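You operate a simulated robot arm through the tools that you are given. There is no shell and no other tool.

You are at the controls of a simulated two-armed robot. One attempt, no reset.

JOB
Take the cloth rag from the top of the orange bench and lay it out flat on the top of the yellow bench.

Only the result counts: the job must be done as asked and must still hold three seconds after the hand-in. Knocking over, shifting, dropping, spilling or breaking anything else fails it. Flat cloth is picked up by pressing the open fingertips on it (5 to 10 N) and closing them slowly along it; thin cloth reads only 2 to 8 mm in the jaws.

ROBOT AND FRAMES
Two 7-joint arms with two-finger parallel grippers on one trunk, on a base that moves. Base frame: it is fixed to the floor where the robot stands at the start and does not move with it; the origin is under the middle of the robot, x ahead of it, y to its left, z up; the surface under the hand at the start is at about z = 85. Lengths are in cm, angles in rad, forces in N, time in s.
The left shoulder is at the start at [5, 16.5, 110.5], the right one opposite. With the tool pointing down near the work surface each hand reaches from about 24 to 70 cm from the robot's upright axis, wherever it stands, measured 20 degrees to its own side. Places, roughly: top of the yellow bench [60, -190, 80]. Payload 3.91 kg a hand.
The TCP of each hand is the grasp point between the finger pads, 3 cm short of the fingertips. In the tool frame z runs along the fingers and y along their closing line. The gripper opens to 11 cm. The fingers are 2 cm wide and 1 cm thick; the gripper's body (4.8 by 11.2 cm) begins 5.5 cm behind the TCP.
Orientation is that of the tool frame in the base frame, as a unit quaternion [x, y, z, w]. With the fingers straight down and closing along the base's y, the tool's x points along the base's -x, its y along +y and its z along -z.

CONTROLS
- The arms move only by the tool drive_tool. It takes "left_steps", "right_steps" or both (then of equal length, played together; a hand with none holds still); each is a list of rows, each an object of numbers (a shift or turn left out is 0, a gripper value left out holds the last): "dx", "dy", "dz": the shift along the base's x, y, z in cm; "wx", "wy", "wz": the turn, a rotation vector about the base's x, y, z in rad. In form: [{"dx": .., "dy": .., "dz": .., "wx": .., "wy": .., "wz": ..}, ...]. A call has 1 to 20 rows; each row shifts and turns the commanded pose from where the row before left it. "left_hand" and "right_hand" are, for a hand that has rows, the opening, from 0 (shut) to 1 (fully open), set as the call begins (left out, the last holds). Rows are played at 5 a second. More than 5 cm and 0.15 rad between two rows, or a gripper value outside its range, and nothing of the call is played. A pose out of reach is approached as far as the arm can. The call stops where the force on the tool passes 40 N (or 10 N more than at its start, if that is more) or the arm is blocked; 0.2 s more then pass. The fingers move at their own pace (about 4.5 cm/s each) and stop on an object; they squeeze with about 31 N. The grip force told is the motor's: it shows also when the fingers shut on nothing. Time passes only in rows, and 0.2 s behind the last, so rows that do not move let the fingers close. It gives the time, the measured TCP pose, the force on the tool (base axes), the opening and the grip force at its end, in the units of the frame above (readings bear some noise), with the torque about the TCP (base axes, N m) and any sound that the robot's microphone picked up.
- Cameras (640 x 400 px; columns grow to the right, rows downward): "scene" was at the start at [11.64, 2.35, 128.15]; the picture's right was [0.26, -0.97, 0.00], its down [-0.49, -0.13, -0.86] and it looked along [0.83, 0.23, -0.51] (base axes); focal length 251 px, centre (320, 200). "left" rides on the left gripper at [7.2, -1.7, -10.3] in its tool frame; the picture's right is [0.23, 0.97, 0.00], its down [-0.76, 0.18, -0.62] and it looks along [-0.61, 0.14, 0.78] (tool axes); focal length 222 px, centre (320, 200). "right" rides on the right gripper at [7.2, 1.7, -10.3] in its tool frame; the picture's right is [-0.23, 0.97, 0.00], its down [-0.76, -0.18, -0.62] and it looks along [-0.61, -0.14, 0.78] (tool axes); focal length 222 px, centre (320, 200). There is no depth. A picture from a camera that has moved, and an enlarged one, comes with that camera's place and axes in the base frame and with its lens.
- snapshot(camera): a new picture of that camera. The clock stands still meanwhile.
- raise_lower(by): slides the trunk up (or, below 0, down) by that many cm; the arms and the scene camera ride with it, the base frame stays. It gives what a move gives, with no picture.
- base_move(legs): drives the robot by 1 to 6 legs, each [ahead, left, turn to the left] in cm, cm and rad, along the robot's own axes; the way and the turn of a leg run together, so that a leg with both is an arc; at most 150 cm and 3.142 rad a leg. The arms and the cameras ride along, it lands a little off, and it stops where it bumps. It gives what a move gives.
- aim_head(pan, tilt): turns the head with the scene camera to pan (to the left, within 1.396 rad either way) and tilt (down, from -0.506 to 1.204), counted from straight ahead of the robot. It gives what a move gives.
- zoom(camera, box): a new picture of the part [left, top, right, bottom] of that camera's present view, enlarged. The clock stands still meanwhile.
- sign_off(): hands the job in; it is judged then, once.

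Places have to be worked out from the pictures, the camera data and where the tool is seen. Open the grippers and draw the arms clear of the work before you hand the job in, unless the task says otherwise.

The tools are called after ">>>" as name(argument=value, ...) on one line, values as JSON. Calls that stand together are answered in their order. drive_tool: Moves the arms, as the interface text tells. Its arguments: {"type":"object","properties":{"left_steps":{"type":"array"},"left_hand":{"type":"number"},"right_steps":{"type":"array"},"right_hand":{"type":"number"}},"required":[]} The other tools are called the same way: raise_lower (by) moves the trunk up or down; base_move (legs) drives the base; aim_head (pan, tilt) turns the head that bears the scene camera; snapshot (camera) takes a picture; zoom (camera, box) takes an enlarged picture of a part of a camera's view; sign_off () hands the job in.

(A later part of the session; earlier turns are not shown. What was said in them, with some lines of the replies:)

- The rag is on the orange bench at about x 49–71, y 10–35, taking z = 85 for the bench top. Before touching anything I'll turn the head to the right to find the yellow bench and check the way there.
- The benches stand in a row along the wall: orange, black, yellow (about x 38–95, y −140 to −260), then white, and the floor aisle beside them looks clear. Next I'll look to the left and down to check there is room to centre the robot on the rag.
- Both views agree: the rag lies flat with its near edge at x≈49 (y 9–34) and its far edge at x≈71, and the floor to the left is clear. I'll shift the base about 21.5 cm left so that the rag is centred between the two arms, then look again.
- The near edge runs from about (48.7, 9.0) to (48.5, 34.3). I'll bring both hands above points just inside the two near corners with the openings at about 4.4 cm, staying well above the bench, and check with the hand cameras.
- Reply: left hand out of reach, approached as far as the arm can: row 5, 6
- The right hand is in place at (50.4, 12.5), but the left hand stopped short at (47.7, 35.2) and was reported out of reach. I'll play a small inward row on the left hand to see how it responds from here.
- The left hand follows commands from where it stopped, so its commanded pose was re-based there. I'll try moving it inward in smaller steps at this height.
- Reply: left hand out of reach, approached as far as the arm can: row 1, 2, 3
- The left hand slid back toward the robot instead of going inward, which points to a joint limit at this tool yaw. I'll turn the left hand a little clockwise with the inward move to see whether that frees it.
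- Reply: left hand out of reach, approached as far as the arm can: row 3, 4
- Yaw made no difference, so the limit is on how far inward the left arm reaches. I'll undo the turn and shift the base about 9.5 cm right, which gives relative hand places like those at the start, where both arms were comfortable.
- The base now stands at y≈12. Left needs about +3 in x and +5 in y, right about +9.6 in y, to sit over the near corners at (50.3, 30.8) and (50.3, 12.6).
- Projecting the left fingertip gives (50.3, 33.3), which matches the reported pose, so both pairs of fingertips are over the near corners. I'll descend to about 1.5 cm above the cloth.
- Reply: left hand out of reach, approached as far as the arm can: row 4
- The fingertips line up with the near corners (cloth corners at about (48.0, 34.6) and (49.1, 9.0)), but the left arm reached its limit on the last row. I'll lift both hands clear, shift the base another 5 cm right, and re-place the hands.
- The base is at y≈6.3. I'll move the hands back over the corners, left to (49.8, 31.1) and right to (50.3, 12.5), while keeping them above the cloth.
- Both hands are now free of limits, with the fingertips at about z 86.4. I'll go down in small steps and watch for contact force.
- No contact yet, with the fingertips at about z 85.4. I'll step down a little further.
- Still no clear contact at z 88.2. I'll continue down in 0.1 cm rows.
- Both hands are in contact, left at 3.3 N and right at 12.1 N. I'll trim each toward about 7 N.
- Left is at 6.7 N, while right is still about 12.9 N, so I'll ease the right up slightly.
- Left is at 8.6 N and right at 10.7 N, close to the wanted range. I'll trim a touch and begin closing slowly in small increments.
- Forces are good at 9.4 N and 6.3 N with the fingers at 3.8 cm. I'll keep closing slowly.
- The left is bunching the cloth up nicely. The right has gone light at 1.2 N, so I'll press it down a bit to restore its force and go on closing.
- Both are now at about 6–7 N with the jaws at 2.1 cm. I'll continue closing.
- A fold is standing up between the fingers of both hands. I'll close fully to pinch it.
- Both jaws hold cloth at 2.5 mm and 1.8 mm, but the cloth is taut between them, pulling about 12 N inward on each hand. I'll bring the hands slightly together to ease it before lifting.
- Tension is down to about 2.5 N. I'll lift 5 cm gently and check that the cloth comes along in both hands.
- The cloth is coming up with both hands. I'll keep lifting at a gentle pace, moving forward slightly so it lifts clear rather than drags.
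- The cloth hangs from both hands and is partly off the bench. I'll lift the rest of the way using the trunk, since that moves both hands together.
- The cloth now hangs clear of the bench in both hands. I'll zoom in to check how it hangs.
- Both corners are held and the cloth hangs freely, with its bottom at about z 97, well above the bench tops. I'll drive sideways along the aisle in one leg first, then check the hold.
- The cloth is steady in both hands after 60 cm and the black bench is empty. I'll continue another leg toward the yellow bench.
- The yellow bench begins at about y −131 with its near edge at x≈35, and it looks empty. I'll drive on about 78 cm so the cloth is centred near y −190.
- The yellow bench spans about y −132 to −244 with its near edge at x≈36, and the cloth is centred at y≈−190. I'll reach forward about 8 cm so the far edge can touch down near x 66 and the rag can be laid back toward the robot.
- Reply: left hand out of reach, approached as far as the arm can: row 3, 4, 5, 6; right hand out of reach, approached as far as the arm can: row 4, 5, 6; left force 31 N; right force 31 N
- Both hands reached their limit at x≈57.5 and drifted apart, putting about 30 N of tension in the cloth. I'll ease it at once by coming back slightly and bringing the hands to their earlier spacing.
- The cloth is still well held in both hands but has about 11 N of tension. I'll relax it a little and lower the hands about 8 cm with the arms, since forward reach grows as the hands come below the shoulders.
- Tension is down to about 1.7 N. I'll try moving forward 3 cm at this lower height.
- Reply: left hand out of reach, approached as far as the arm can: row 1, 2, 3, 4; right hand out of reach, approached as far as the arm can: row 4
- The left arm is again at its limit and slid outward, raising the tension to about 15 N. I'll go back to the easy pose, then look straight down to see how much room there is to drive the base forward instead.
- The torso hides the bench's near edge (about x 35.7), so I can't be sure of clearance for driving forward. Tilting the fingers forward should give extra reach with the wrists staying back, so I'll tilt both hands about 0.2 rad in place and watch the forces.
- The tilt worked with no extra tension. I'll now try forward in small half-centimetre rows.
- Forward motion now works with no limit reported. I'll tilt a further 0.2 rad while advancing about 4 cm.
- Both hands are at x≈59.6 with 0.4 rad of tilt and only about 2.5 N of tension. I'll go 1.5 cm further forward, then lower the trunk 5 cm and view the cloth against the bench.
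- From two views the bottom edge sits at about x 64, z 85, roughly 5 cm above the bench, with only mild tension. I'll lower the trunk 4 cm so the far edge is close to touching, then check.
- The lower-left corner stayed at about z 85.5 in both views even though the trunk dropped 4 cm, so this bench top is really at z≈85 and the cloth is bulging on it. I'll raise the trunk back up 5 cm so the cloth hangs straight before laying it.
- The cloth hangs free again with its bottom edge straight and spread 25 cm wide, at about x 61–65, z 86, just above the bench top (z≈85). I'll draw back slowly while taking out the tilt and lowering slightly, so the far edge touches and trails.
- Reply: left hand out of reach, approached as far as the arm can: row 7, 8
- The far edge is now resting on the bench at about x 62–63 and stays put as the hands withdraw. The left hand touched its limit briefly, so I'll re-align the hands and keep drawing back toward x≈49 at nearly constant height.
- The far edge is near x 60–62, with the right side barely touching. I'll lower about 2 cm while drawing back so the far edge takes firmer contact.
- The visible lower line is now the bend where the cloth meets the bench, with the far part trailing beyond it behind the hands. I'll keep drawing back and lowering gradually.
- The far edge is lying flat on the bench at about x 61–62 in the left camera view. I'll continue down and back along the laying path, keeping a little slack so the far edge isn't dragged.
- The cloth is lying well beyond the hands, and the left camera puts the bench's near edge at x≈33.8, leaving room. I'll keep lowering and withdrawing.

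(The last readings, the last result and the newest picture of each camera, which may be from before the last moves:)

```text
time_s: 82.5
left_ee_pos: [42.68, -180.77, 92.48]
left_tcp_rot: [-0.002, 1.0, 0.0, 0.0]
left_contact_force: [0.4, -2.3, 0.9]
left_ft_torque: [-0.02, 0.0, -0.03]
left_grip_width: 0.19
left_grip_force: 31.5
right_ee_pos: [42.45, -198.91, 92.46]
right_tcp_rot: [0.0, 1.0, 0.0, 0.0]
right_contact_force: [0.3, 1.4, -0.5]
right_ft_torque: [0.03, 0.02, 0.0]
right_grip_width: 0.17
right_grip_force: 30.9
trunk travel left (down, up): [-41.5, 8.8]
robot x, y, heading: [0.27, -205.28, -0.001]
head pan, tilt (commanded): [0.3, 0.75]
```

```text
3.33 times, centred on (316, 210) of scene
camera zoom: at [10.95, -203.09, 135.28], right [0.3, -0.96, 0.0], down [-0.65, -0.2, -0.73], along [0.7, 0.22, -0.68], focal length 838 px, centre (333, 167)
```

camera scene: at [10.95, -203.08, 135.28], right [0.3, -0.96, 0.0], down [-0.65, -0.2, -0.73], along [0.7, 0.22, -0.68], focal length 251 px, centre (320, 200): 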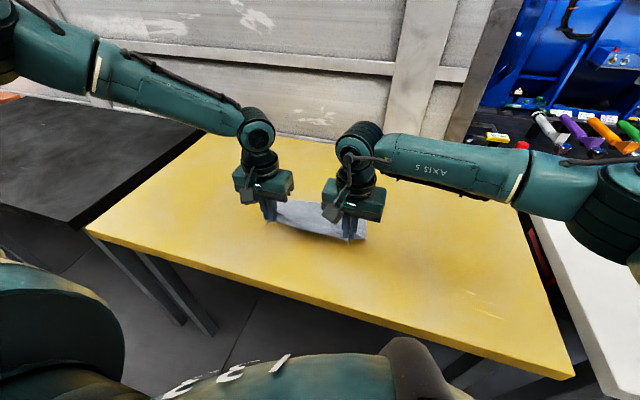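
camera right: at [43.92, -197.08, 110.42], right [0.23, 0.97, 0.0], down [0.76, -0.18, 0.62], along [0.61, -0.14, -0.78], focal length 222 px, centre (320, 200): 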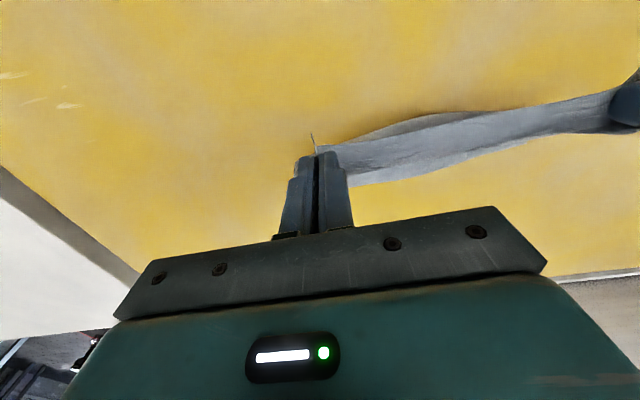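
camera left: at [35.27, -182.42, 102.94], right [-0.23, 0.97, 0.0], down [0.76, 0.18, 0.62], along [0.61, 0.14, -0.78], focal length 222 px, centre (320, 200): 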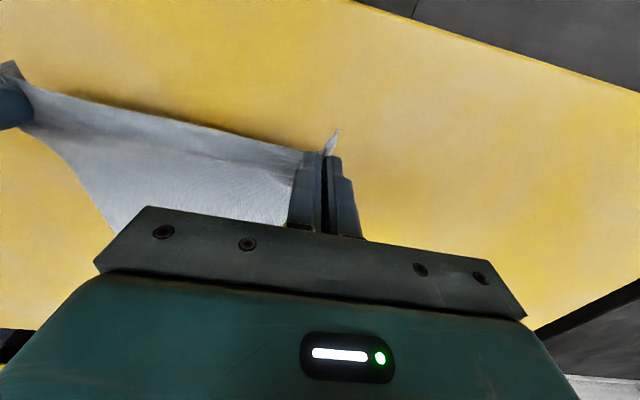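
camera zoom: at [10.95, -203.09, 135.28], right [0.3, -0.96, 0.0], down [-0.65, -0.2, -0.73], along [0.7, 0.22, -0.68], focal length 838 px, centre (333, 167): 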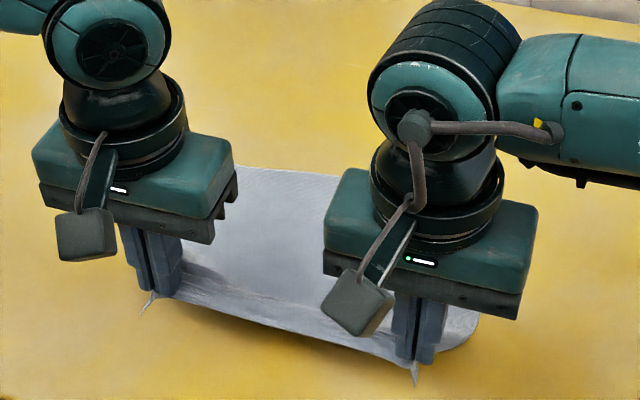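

The cloth is spread out flat beyond the hands, far edge at x≈60–61, with fingertips 4 cm above the bench. I'll bring the near edge down almost to the bench while drawing back a little.

>>> drive_tool(left_steps=[{"dx": -0.35, "dz": -0.6}, {"dx": -0.35, "dz": -0.6}, {"dx": -0.35, "dz": -0.6}, {"dx": -0.35, "dz": -0.6}, {"dx": -0.35, "dz": -0.6}, {"dx": -0.3, "dz": -0.5}, {}], right_steps=[{"dx": -0.3, "dz": -0.6}, {"dx": -0.3, "dz": -0.6}, {"dx": -0.3, "dz": -0.6}, {"dx": -0.3, "dz": -0.6}, {"dx": -0.3, "dz": -0.6}, {"dx": -0.3, "dz": -0.5}, {}])

>>> snapshot(camera="left")

>>> zoom(camera="scene", box=[220, 160, 412, 280])

```text
time_s: 84.1
left_ee_pos: [40.58, -180.89, 88.94]
left_tcp_rot: [-0.001, 1.0, 0.001, -0.001]
left_contact_force: [0.8, -1.1, 0.0]
left_ft_torque: [-0.04, 0.0, -0.03]
left_grip_width: 0.21
left_grip_force: 31.1
right_ee_pos: [40.83, -198.83, 89.03]
right_tcp_rot: [0.0, 1.0, 0.0, 0.0]
right_contact_force: [0.7, 1.4, -0.4]
right_ft_torque: [0.03, 0.01, 0.01]
right_grip_width: 0.17
right_grip_force: 30.9
trunk travel left (down, up): [-41.5, 8.8]
robot x, y, heading: [0.17, -205.51, 0.002]
head pan, tilt (commanded): [0.3, 0.75]
```

```text
taken
camera left: at [33.23, -182.43, 99.4], right [-0.23, 0.97, 0.0], down [0.76, 0.18, 0.62], along [0.61, 0.14, -0.78], focal length 222 px, centre (320, 200)
```

left: 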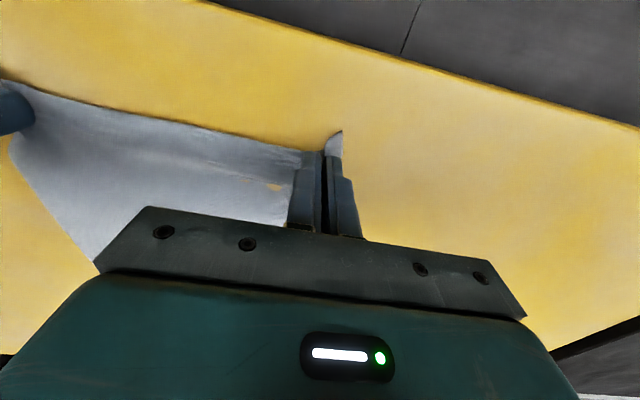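

```text
3.33 times, centred on (316, 220) of scene
camera zoom: at [10.95, -203.08, 135.28], right [0.3, -0.96, 0.0], down [-0.65, -0.2, -0.73], along [0.7, 0.22, -0.68], focal length 838 px, centre (333, 133)
```

zoom: 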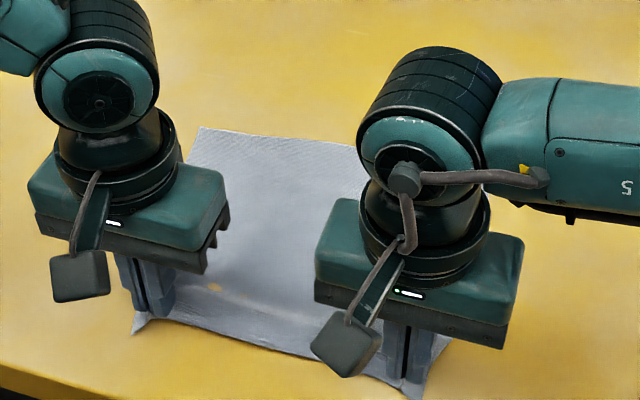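

The rag is almost fully down, with the far-left corner at about (59.4, −175.4). I'll lower another half centimetre and pull back gently about 1 cm to take out the slack, watching the forces.

>>> drive_tool(left_steps=[{"dx": -0.2, "dz": -0.25}, {"dx": -0.2, "dz": -0.25}, {"dx": -0.2}, {"dx": -0.2}, {}], right_steps=[{"dx": -0.25, "dz": -0.3}, {"dx": -0.25, "dz": -0.25}, {"dx": -0.25}, {"dx": -0.25}, {}])

>>> snapshot(camera="left")

>>> snapshot(camera="right")

>>> zoom(camera="scene", box=[220, 160, 412, 280])

```text
time_s: 85.3
left_ee_pos: [39.65, -180.85, 88.68]
left_tcp_rot: [0.0, 1.0, 0.001, -0.001]
left_contact_force: [-0.8, -1.3, 0.3]
left_ft_torque: [-0.03, -0.01, -0.02]
left_grip_width: 0.21
left_grip_force: 30.9
right_ee_pos: [39.8, -198.88, 88.45]
right_tcp_rot: [0.0, 1.0, -0.001, 0.0]
right_contact_force: [0.6, 1.2, -0.8]
right_ft_torque: [0.04, 0.01, 0.06]
right_grip_width: 0.18
right_grip_force: 31.1
trunk travel left (down, up): [-41.5, 8.8]
robot x, y, heading: [0.1, -205.54, 0.002]
head pan, tilt (commanded): [0.3, 0.75]
```

```text
taken
camera left: at [32.39, -182.44, 98.92], right [-0.23, 0.97, 0.0], down [0.76, 0.18, 0.62], along [0.61, 0.14, -0.78], focal length 222 px, centre (320, 200)
```

left: 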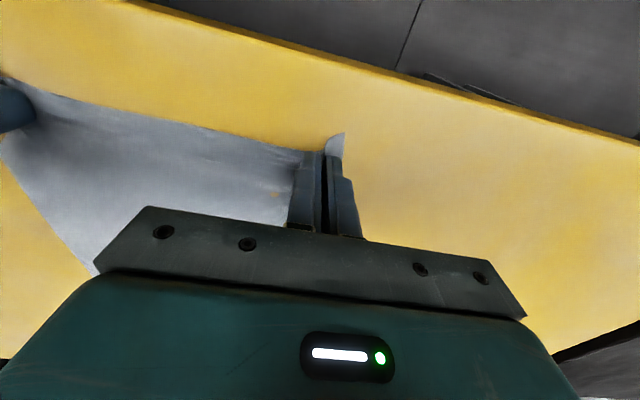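

```text
taken
camera right: at [32.59, -197.08, 98.81], right [0.23, 0.97, 0.0], down [0.76, -0.18, 0.62], along [0.61, -0.14, -0.78], focal length 222 px, centre (320, 200)
```

right: 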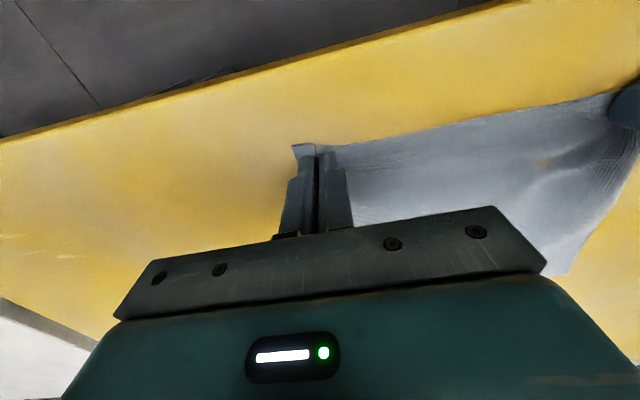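

```text
3.33 times, centred on (316, 220) of scene
camera zoom: at [10.95, -203.08, 135.28], right [0.3, -0.96, 0.0], down [-0.65, -0.2, -0.73], along [0.7, 0.22, -0.68], focal length 838 px, centre (333, 133)
```

zoom: 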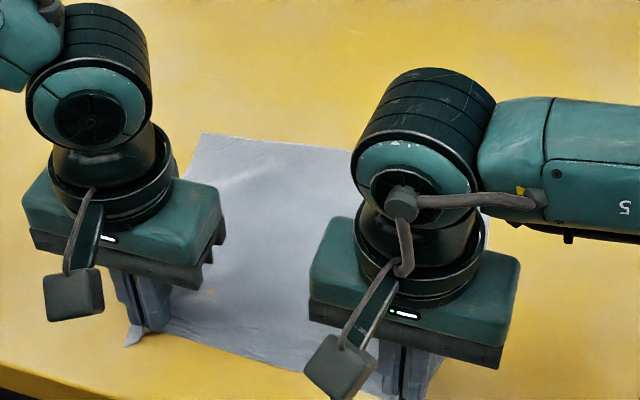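

The rag lies flat and just taut, and the fingertips are about 0.3–0.5 cm above the bench. I'll lower the tips into light contact so that opening the jaws drags the pinched folds back out flat.

>>> drive_tool(left_steps=[{"dz": -0.2}, {"dz": -0.1}, {}], right_steps=[{"dz": -0.1}, {"dz": -0.1}, {}])

```text
time_s: 86.1
left_ee_pos: [39.76, -180.97, 88.18]
left_tcp_rot: [-0.002, 1.0, 0.0, 0.001]
left_contact_force: [0.3, -2.0, -0.5]
left_ft_torque: [-0.06, -0.01, -0.02]
left_grip_width: 0.23
left_grip_force: 30.5
right_ee_pos: [39.85, -198.84, 88.23]
right_tcp_rot: [0.001, 1.0, 0.0, 0.0]
right_contact_force: [0.2, 1.9, -0.7]
right_ft_torque: [0.07, -0.02, 0.0]
right_grip_width: 0.16
right_grip_force: 31.1
trunk travel left (down, up): [-41.5, 8.8]
robot x, y, heading: [0.14, -205.56, 0.002]
head pan, tilt (commanded): [0.3, 0.75]
```

No contact yet at z 88.2. I'll step down 0.1 cm at a time.

>>> drive_tool(left_steps=[{"dz": -0.1}, {}], right_steps=[{"dz": -0.1}, {}])

```text
time_s: 86.7
left_ee_pos: [39.72, -180.68, 88.11]
left_tcp_rot: [-0.001, 1.0, 0.0, 0.001]
left_contact_force: [0.1, -2.3, 0.2]
left_ft_torque: [-0.09, 0.02, -0.05]
left_grip_width: 0.18
left_grip_force: 30.8
right_ee_pos: [39.84, -198.79, 88.08]
right_tcp_rot: [0.001, 1.0, 0.0, 0.001]
right_contact_force: [0.6, 1.9, 1.0]
right_ft_torque: [0.08, -0.02, 0.05]
right_grip_width: 0.16
right_grip_force: 31.3
trunk travel left (down, up): [-41.5, 8.8]
robot x, y, heading: [0.16, -205.55, 0.0]
head pan, tilt (commanded): [0.3, 0.75]
```

Still nearly no force. I'll go down another 0.1 cm on each hand.

>>> drive_tool(left_steps=[{"dz": -0.08}, {}], right_steps=[{"dz": -0.08}, {}])

```text
time_s: 87.3
left_ee_pos: [39.77, -180.76, 88.09]
left_tcp_rot: [0.0, 1.0, 0.0, 0.001]
left_contact_force: [0.0, 0.2, 6.0]
left_ft_torque: [0.03, -0.01, -0.01]
left_grip_width: 0.22
left_grip_force: 31.3
right_ee_pos: [39.8, -198.88, 88.16]
right_tcp_rot: [0.0, 1.0, 0.001, 0.0]
right_contact_force: [0.5, 1.9, 4.1]
right_ft_torque: [0.06, 0.0, -0.01]
right_grip_width: 0.13
right_grip_force: 30.9
trunk travel left (down, up): [-41.5, 8.8]
robot x, y, heading: [-0.01, -205.64, -0.001]
head pan, tilt (commanded): [0.3, 0.75]
```

Contact is 6 N left and 4 N right. I'll open the jaws slowly in small steps to spread the folds back out.

>>> drive_tool(left_steps=[{}, {}], right_steps=[{"dz": -0.02}, {}], left_hand=0.06, right_hand=0.06)

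>>> drive_tool(left_steps=[{}, {}], right_steps=[{}, {}], left_hand=0.11, right_hand=0.11)

>>> snapshot(camera="left")

>>> snapshot(camera="right")

```text
time_s: 87.9
left_ee_pos: [39.72, -180.75, 88.12]
left_tcp_rot: [-0.001, 1.0, -0.001, 0.001]
left_contact_force: [0.7, -0.5, 5.4]
left_ft_torque: [0.02, -0.01, -0.02]
left_grip_width: 0.63
left_grip_force: 0.0
right_ee_pos: [39.69, -198.98, 88.12]
right_tcp_rot: [0.0, 1.0, 0.001, 0.0]
right_contact_force: [0.6, 0.9, 8.5]
right_ft_torque: [-0.01, 0.01, 0.0]
right_grip_width: 0.63
right_grip_force: 0.0
trunk travel left (down, up): [-41.5, 8.8]
robot x, y, heading: [0.15, -205.15, 0.0]
head pan, tilt (commanded): [0.3, 0.75]
```

```text
time_s: 88.5
left_ee_pos: [39.69, -180.73, 88.11]
left_tcp_rot: [-0.001, 1.0, 0.0, 0.0]
left_contact_force: [-0.2, -0.8, 4.6]
left_ft_torque: [0.01, 0.02, -0.04]
left_grip_width: 1.17
left_grip_force: 0.0
right_ee_pos: [39.87, -198.89, 88.13]
right_tcp_rot: [0.0, 1.0, 0.001, 0.0]
right_contact_force: [1.0, 0.3, 10.7]
right_ft_torque: [-0.04, 0.01, 0.01]
right_grip_width: 1.12
right_grip_force: 0.0
trunk travel left (down, up): [-41.5, 8.8]
robot x, y, heading: [0.12, -205.68, -0.005]
head pan, tilt (commanded): [0.3, 0.75]
```

```text
taken
camera left: at [32.33, -182.45, 98.51], right [-0.23, 0.97, 0.0], down [0.76, 0.18, 0.62], along [0.61, 0.14, -0.78], focal length 222 px, centre (320, 200)
```

left: 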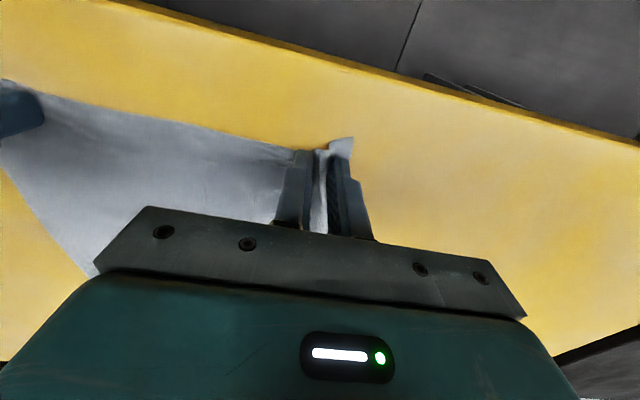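

```text
taken
camera right: at [32.53, -197.11, 98.48], right [0.23, 0.97, 0.0], down [0.76, -0.18, 0.62], along [0.61, -0.14, -0.78], focal length 222 px, centre (320, 200)
```

right: 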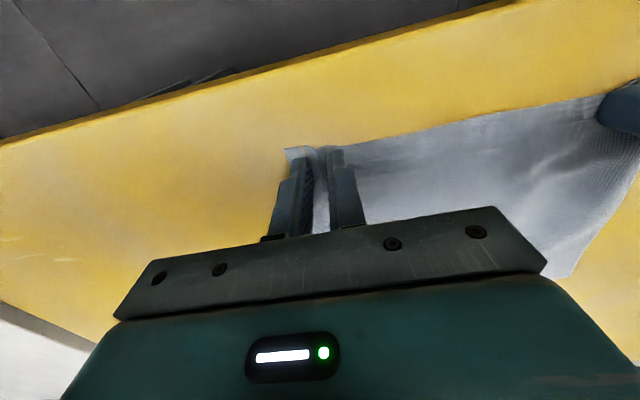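

The folds are spreading outward as planned, with both corners moving out. I'll trim the forces (left down slightly, right up slightly) and keep opening.

>>> drive_tool(left_steps=[{"dz": -0.02}, {}], right_steps=[{"dz": 0.03}, {}], left_hand=0.17, right_hand=0.17)

>>> drive_tool(left_steps=[{}, {}], right_steps=[{}, {}], left_hand=0.23, right_hand=0.23)

>>> drive_tool(left_steps=[{}, {}], right_steps=[{}, {}], left_hand=0.3, right_hand=0.3)

>>> snapshot(camera="left")

>>> snapshot(camera="right")

```text
time_s: 89.1
left_ee_pos: [39.65, -180.73, 88.07]
left_tcp_rot: [-0.001, 1.0, 0.0, 0.0]
left_contact_force: [-1.2, 0.1, 7.9]
left_ft_torque: [0.04, 0.0, 0.01]
left_grip_width: 1.84
left_grip_force: 0.0
right_ee_pos: [39.65, -198.95, 88.19]
right_tcp_rot: [0.0, 1.0, 0.0, 0.002]
right_contact_force: [0.7, 1.6, 5.8]
right_ft_torque: [0.0, -0.01, -0.04]
right_grip_width: 1.83
right_grip_force: 0.0
trunk travel left (down, up): [-41.5, 8.8]
robot x, y, heading: [-0.0, -205.38, 0.005]
head pan, tilt (commanded): [0.3, 0.75]
```

```text
time_s: 89.7
left_ee_pos: [39.72, -180.76, 88.13]
left_tcp_rot: [-0.001, 1.0, 0.0, 0.001]
left_contact_force: [0.1, -0.6, 8.0]
left_ft_torque: [0.01, 0.02, -0.01]
left_grip_width: 2.46
left_grip_force: 0.2
right_ee_pos: [39.77, -199.02, 88.04]
right_tcp_rot: [0.0, 1.0, -0.001, 0.001]
right_contact_force: [0.0, 1.4, 5.1]
right_ft_torque: [-0.05, 0.03, -0.01]
right_grip_width: 2.36
right_grip_force: 0.1
trunk travel left (down, up): [-41.5, 8.8]
robot x, y, heading: [0.41, -205.8, -0.004]
head pan, tilt (commanded): [0.3, 0.75]
```

```text
time_s: 90.3
left_ee_pos: [39.73, -180.89, 88.12]
left_tcp_rot: [0.0, 1.0, 0.0, 0.0]
left_contact_force: [-0.3, -0.4, 10.6]
left_ft_torque: [0.01, 0.03, 0.02]
left_grip_width: 3.1
left_grip_force: 0.0
right_ee_pos: [39.76, -198.84, 88.18]
right_tcp_rot: [0.0, 1.0, 0.0, 0.0]
right_contact_force: [0.6, 1.3, 4.2]
right_ft_torque: [0.04, 0.03, 0.0]
right_grip_width: 3.15
right_grip_force: 0.0
trunk travel left (down, up): [-41.5, 8.8]
robot x, y, heading: [0.1, -205.57, 0.0]
head pan, tilt (commanded): [0.3, 0.75]
```

```text
taken
camera left: at [32.35, -182.45, 98.5], right [-0.23, 0.97, 0.0], down [0.76, 0.18, 0.62], along [0.61, 0.14, -0.78], focal length 222 px, centre (320, 200)
```

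left: 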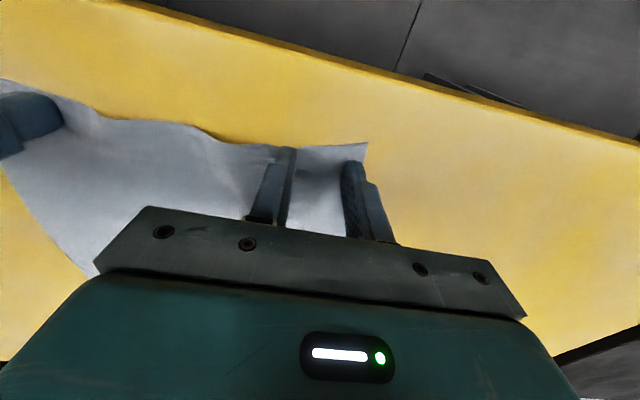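

```text
taken
camera right: at [32.51, -197.14, 98.49], right [0.23, 0.97, 0.0], down [0.76, -0.18, 0.62], along [0.61, -0.14, -0.78], focal length 222 px, centre (320, 200)
```

right: 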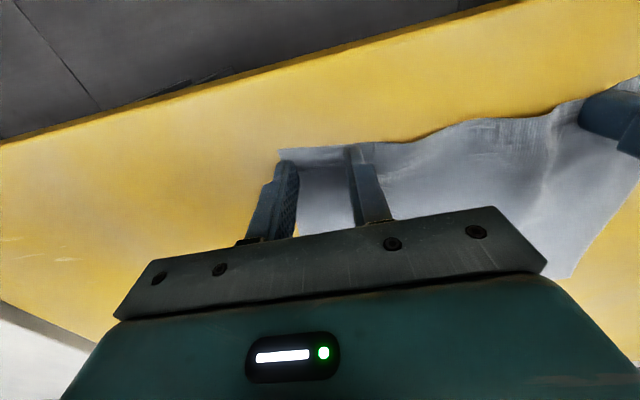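

The corner folds have opened, but the inner fingers pushed a small bulge toward the middle of the near edge. While still pressing lightly I'll slide both hands outward about 0.6 cm to pull that slack flat.

>>> drive_tool(left_steps=[{"dz": 0.03}, {"dy": 0.15}, {"dy": 0.15}, {"dy": 0.15}, {"dy": 0.15}, {}], right_steps=[{"dz": -0.03}, {"dy": -0.15}, {"dy": -0.15}, {"dy": -0.15}, {"dy": -0.15}, {}])

>>> snapshot(camera="left")

>>> snapshot(camera="right")

```text
time_s: 91.7
left_ee_pos: [39.69, -180.26, 88.02]
left_tcp_rot: [0.0, 1.0, 0.0, 0.001]
left_contact_force: [0.3, -1.7, 7.1]
left_ft_torque: [-0.04, 0.0, 0.04]
left_grip_width: 3.22
left_grip_force: 0.0
right_ee_pos: [39.79, -199.47, 88.25]
right_tcp_rot: [0.0, 1.0, 0.001, 0.002]
right_contact_force: [0.3, 1.9, 8.6]
right_ft_torque: [-0.03, 0.01, -0.01]
right_grip_width: 3.18
right_grip_force: 0.0
trunk travel left (down, up): [-41.5, 8.8]
robot x, y, heading: [0.15, -205.53, -0.001]
head pan, tilt (commanded): [0.3, 0.75]
```

```text
taken
camera left: at [32.36, -181.84, 98.5], right [-0.23, 0.97, 0.0], down [0.76, 0.18, 0.62], along [0.61, 0.14, -0.78], focal length 222 px, centre (320, 200)
```

left: 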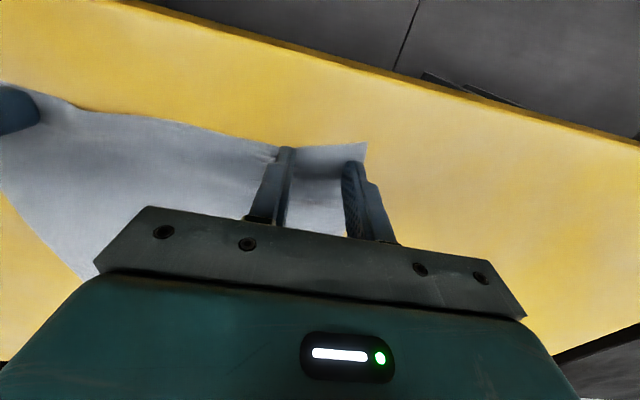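

```text
taken
camera right: at [32.53, -197.72, 98.48], right [0.23, 0.97, 0.0], down [0.76, -0.18, 0.62], along [0.61, -0.14, -0.78], focal length 222 px, centre (320, 200)
```

right: 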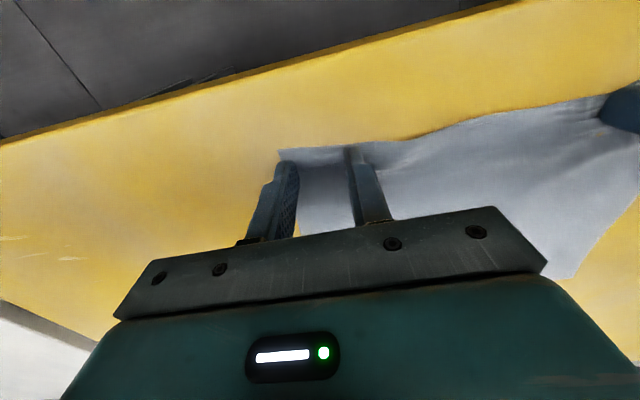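

The bulge has shrunk, and the near corners are now at about (37.6, −177.7) and (38.3, −201.7), 24 cm apart against 25.3 originally. I'll slide outward another 0.5 cm on each side.

>>> drive_tool(left_steps=[{"dy": 0.13}, {"dy": 0.13}, {"dy": 0.13}, {"dy": 0.13}, {}], right_steps=[{"dy": -0.13}, {"dy": -0.13}, {"dy": -0.13}, {"dy": -0.13}, {}])

>>> snapshot(camera="left")

>>> snapshot(camera="right")

```text
time_s: 92.9
left_ee_pos: [39.66, -179.74, 88.11]
left_tcp_rot: [-0.001, 1.0, 0.0, 0.001]
left_contact_force: [-0.5, -1.5, 3.0]
left_ft_torque: [-0.05, 0.02, 0.01]
left_grip_width: 3.25
left_grip_force: 0.0
right_ee_pos: [39.78, -200.0, 88.13]
right_tcp_rot: [0.0, 1.0, 0.0, 0.002]
right_contact_force: [-0.1, 3.7, 10.6]
right_ft_torque: [0.01, -0.01, 0.01]
right_grip_width: 3.14
right_grip_force: 0.0
trunk travel left (down, up): [-41.5, 8.8]
robot x, y, heading: [-0.04, -205.59, -0.002]
head pan, tilt (commanded): [0.3, 0.75]
```

```text
taken
camera left: at [32.37, -181.29, 98.52], right [-0.23, 0.97, 0.0], down [0.76, 0.18, 0.62], along [0.61, 0.14, -0.78], focal length 222 px, centre (320, 200)
```

left: 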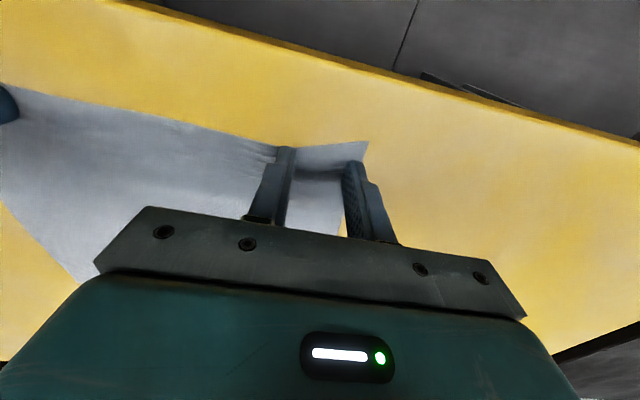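

```text
taken
camera right: at [32.53, -198.21, 98.48], right [0.23, 0.97, 0.0], down [0.76, -0.18, 0.62], along [0.61, -0.14, -0.78], focal length 222 px, centre (320, 200)
```

right: 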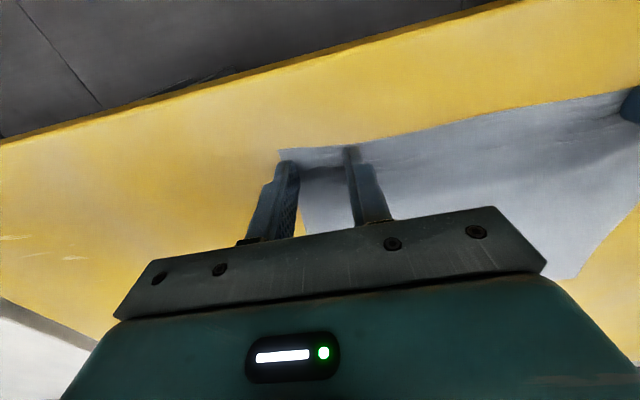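

The near edge is now straight and the corners are about 25.1 cm apart, matching the rag's full width. I'll lift both hands straight up slowly so the open fingertips leave the cloth.

>>> drive_tool(left_steps=[{"dz": 0.1}, {"dz": 0.2}, {"dz": 0.4}, {"dz": 0.6}, {"dz": 0.8}, {}], right_steps=[{"dz": 0.1}, {"dz": 0.2}, {"dz": 0.4}, {"dz": 0.6}, {"dz": 0.8}, {}])

>>> snapshot(camera="left")

>>> snapshot(camera="right")

```text
time_s: 94.3
left_ee_pos: [39.75, -179.59, 90.16]
left_tcp_rot: [0.0, 1.0, 0.0, 0.0]
left_contact_force: [-0.6, 0.2, 0.9]
left_ft_torque: [0.0, 0.01, 0.0]
left_grip_width: 3.29
left_grip_force: 0.1
right_ee_pos: [39.91, -199.98, 90.07]
right_tcp_rot: [0.0, 1.0, 0.0, 0.0]
right_contact_force: [-0.5, -0.2, 0.4]
right_ft_torque: [0.01, -0.01, 0.02]
right_grip_width: 3.3
right_grip_force: 0.1
trunk travel left (down, up): [-41.5, 8.8]
robot x, y, heading: [0.15, -205.49, 0.0]
head pan, tilt (commanded): [0.3, 0.75]
```

```text
taken
camera left: at [32.4, -181.28, 100.58], right [-0.23, 0.97, 0.0], down [0.76, 0.18, 0.62], along [0.61, 0.14, -0.78], focal length 222 px, centre (320, 200)
```

left: 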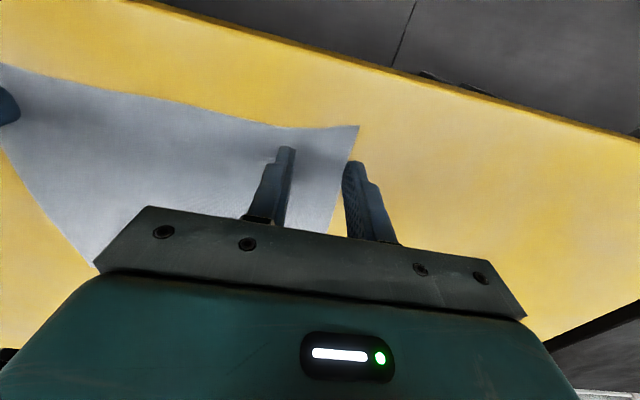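

```text
taken
camera right: at [32.6, -198.22, 100.52], right [0.23, 0.97, 0.0], down [0.76, -0.18, 0.62], along [0.61, -0.14, -0.78], focal length 222 px, centre (320, 200)
```

right: 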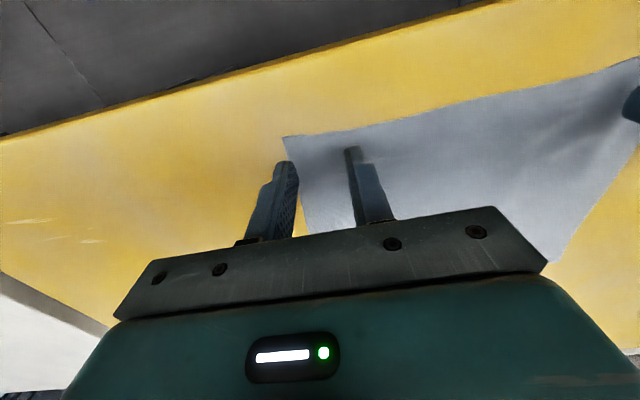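

The fingers have left the cloth, and both near corners lie flat with a straight near edge. I'll raise the hands well clear and look at the whole rag from above.

>>> drive_tool(left_steps=[{"dz": 2}, {"dz": 2}, {"dz": 2, "dy": 1}, {"dz": 2, "dy": 2}, {"dz": 2, "dy": 2}, {"dz": 2, "dy": 3}, {"dy": 3}, {"dy": 3}, {}], right_steps=[{"dz": 2}, {"dz": 2}, {"dz": 2, "dy": -1}, {"dz": 2, "dy": -2}, {"dz": 2, "dy": -2}, {"dz": 2, "dy": -3}, {"dy": -3}, {"dy": -3}, {}])

>>> aim_head(pan=0.3, tilt=0.85)

>>> snapshot(camera="scene")

>>> zoom(camera="scene", box=[200, 120, 424, 260])

```text
time_s: 96.3
left_ee_pos: [39.71, -165.63, 102.24]
left_tcp_rot: [-0.001, 1.0, 0.0, -0.001]
left_contact_force: [0.2, 0.4, -0.3]
left_ft_torque: [-0.01, 0.02, 0.01]
left_grip_width: 3.29
left_grip_force: 0.1
right_ee_pos: [39.93, -214.15, 102.07]
right_tcp_rot: [0.0, 1.0, 0.0, 0.001]
right_contact_force: [0.3, -0.7, 0.7]
right_ft_torque: [0.0, 0.01, -0.02]
right_grip_width: 3.32
right_grip_force: 0.2
trunk travel left (down, up): [-41.5, 8.8]
robot x, y, heading: [0.04, -205.48, 0.001]
head pan, tilt (commanded): [0.3, 0.75]
```

```text
time_s: 96.9
left_ee_pos: [39.73, -165.69, 102.21]
left_tcp_rot: [0.0, 1.0, 0.0, -0.001]
left_contact_force: [0.8, -0.3, -0.8]
left_ft_torque: [0.0, 0.0, 0.03]
left_grip_width: 3.33
left_grip_force: 0.1
right_ee_pos: [39.9, -214.1, 102.05]
right_tcp_rot: [-0.001, 1.0, 0.0, -0.001]
right_contact_force: [-0.4, 0.2, -0.2]
right_ft_torque: [-0.01, -0.06, -0.01]
right_grip_width: 3.28
right_grip_force: 0.1
trunk travel left (down, up): [-41.5, 8.8]
robot x, y, heading: [0.49, -205.2, 0.0]
head pan, tilt (commanded): [0.3, 0.85]
```

```text
taken
camera scene: at [10.5, -203.22, 134.48], right [0.3, -0.96, 0.0], down [-0.72, -0.22, -0.66], along [0.63, 0.2, -0.75], focal length 251 px, centre (320, 200)
```

scene: 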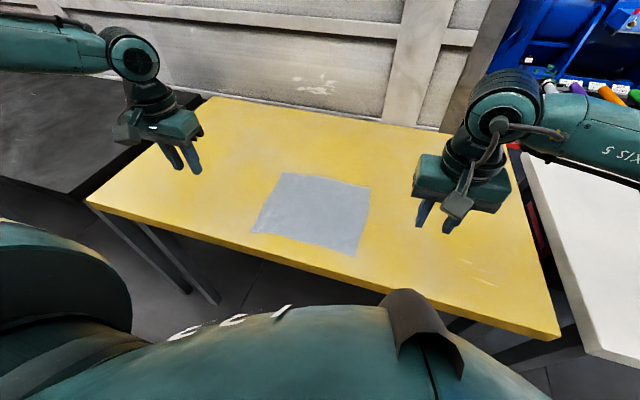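

```text
2.86 times, centred on (312, 190) of scene
camera zoom: at [10.5, -203.22, 134.48], right [0.3, -0.96, 0.0], down [-0.72, -0.22, -0.66], along [0.63, 0.2, -0.75], focal length 718 px, centre (343, 229)
```

zoom: 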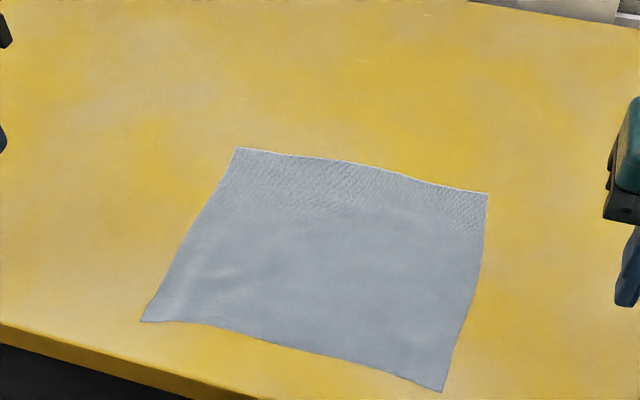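

The rag lies flat at full size on the yellow bench, with corners at about (37, −177), (59, −176), (60, −202) and (38, −202), all inside the bench top. I'll open the grippers, raise the hands a little and back the robot away to clear the work.

>>> drive_tool(left_steps=[{"dz": 1.5}, {"dz": 1.5}, {}, {}], right_steps=[{"dz": 1.5}, {"dz": 1.5}, {}, {}], left_hand=1.0, right_hand=1.0)

>>> base_move(legs=[[-20, 0, 0]])

>>> snapshot(camera="scene")

>>> zoom(camera="scene", box=[220, 60, 444, 200])

```text
time_s: 97.9
left_ee_pos: [39.72, -165.67, 105.16]
left_tcp_rot: [-0.002, 1.0, 0.0, 0.001]
left_contact_force: [0.4, -0.5, 0.0]
left_ft_torque: [0.0, 0.04, 0.01]
left_grip_width: 10.99
left_grip_force: 0.0
right_ee_pos: [39.78, -214.0, 105.0]
right_tcp_rot: [0.0, 1.0, 0.0, 0.0]
right_contact_force: [0.2, -0.3, 0.0]
right_ft_torque: [0.01, -0.01, 0.03]
right_grip_width: 11.01
right_grip_force: 0.0
trunk travel left (down, up): [-41.5, 8.8]
robot x, y, heading: [-0.1, -205.43, -0.005]
head pan, tilt (commanded): [0.3, 0.85]
```

```text
time_s: 99.5
left_ee_pos: [19.7, -165.69, 105.21]
left_tcp_rot: [-0.001, 1.0, 0.001, 0.002]
left_contact_force: [-0.4, 0.5, 0.3]
left_ft_torque: [-0.03, 0.0, -0.06]
left_grip_width: 10.99
left_grip_force: 0.1
right_ee_pos: [19.89, -214.04, 105.21]
right_tcp_rot: [-0.001, 1.0, 0.0, 0.0]
right_contact_force: [-0.1, -0.2, 0.4]
right_ft_torque: [0.01, 0.03, -0.02]
right_grip_width: 10.99
right_grip_force: 0.0
trunk travel left (down, up): [-41.5, 8.8]
robot x, y, heading: [-19.83, -205.3, -0.003]
head pan, tilt (commanded): [0.3, 0.85]
```

```text
taken
camera scene: at [-9.53, -203.24, 134.49], right [0.3, -0.96, 0.0], down [-0.72, -0.22, -0.66], along [0.63, 0.2, -0.75], focal length 251 px, centre (320, 200)
```

scene: 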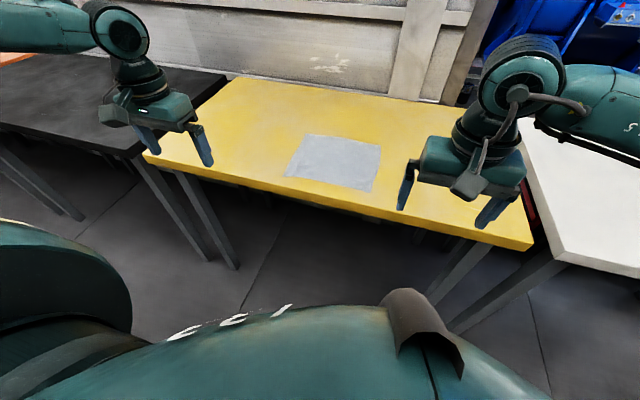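

```text
2.86 times, centred on (332, 130) of scene
camera zoom: at [-9.53, -203.24, 134.49], right [0.3, -0.96, 0.0], down [-0.72, -0.22, -0.66], along [0.63, 0.2, -0.75], focal length 718 px, centre (286, 400)
```

zoom: 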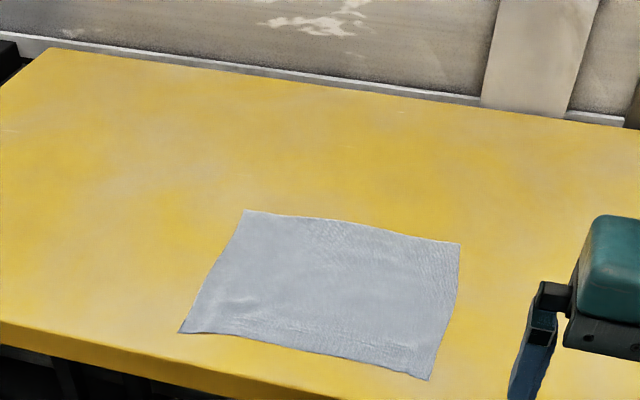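

The rag is spread flat on the yellow bench, with nothing else moved, the grippers open and the arms clear of the work. I'll hand the job in.

>>> sign_off()

```text
The job is handed in.
```

The rag is off the orange bench and lying flat on the yellow bench. I've handed the job in; the sign-off only confirmed receipt, with no verdict.

- **Placement:** the last pictures show it spread to full size, about 22 by 25 cm. It lies fully on the top, about 3 cm or more from the front edge.
- **Surroundings:** the pictures and force readings showed nothing else touched or moved.
- **Robot:** both grippers are open, and the robot is backed 20 cm away from the bench.
- **Bench height:** by contact, the yellow bench top is at about z = 85, not the rough 80 given.
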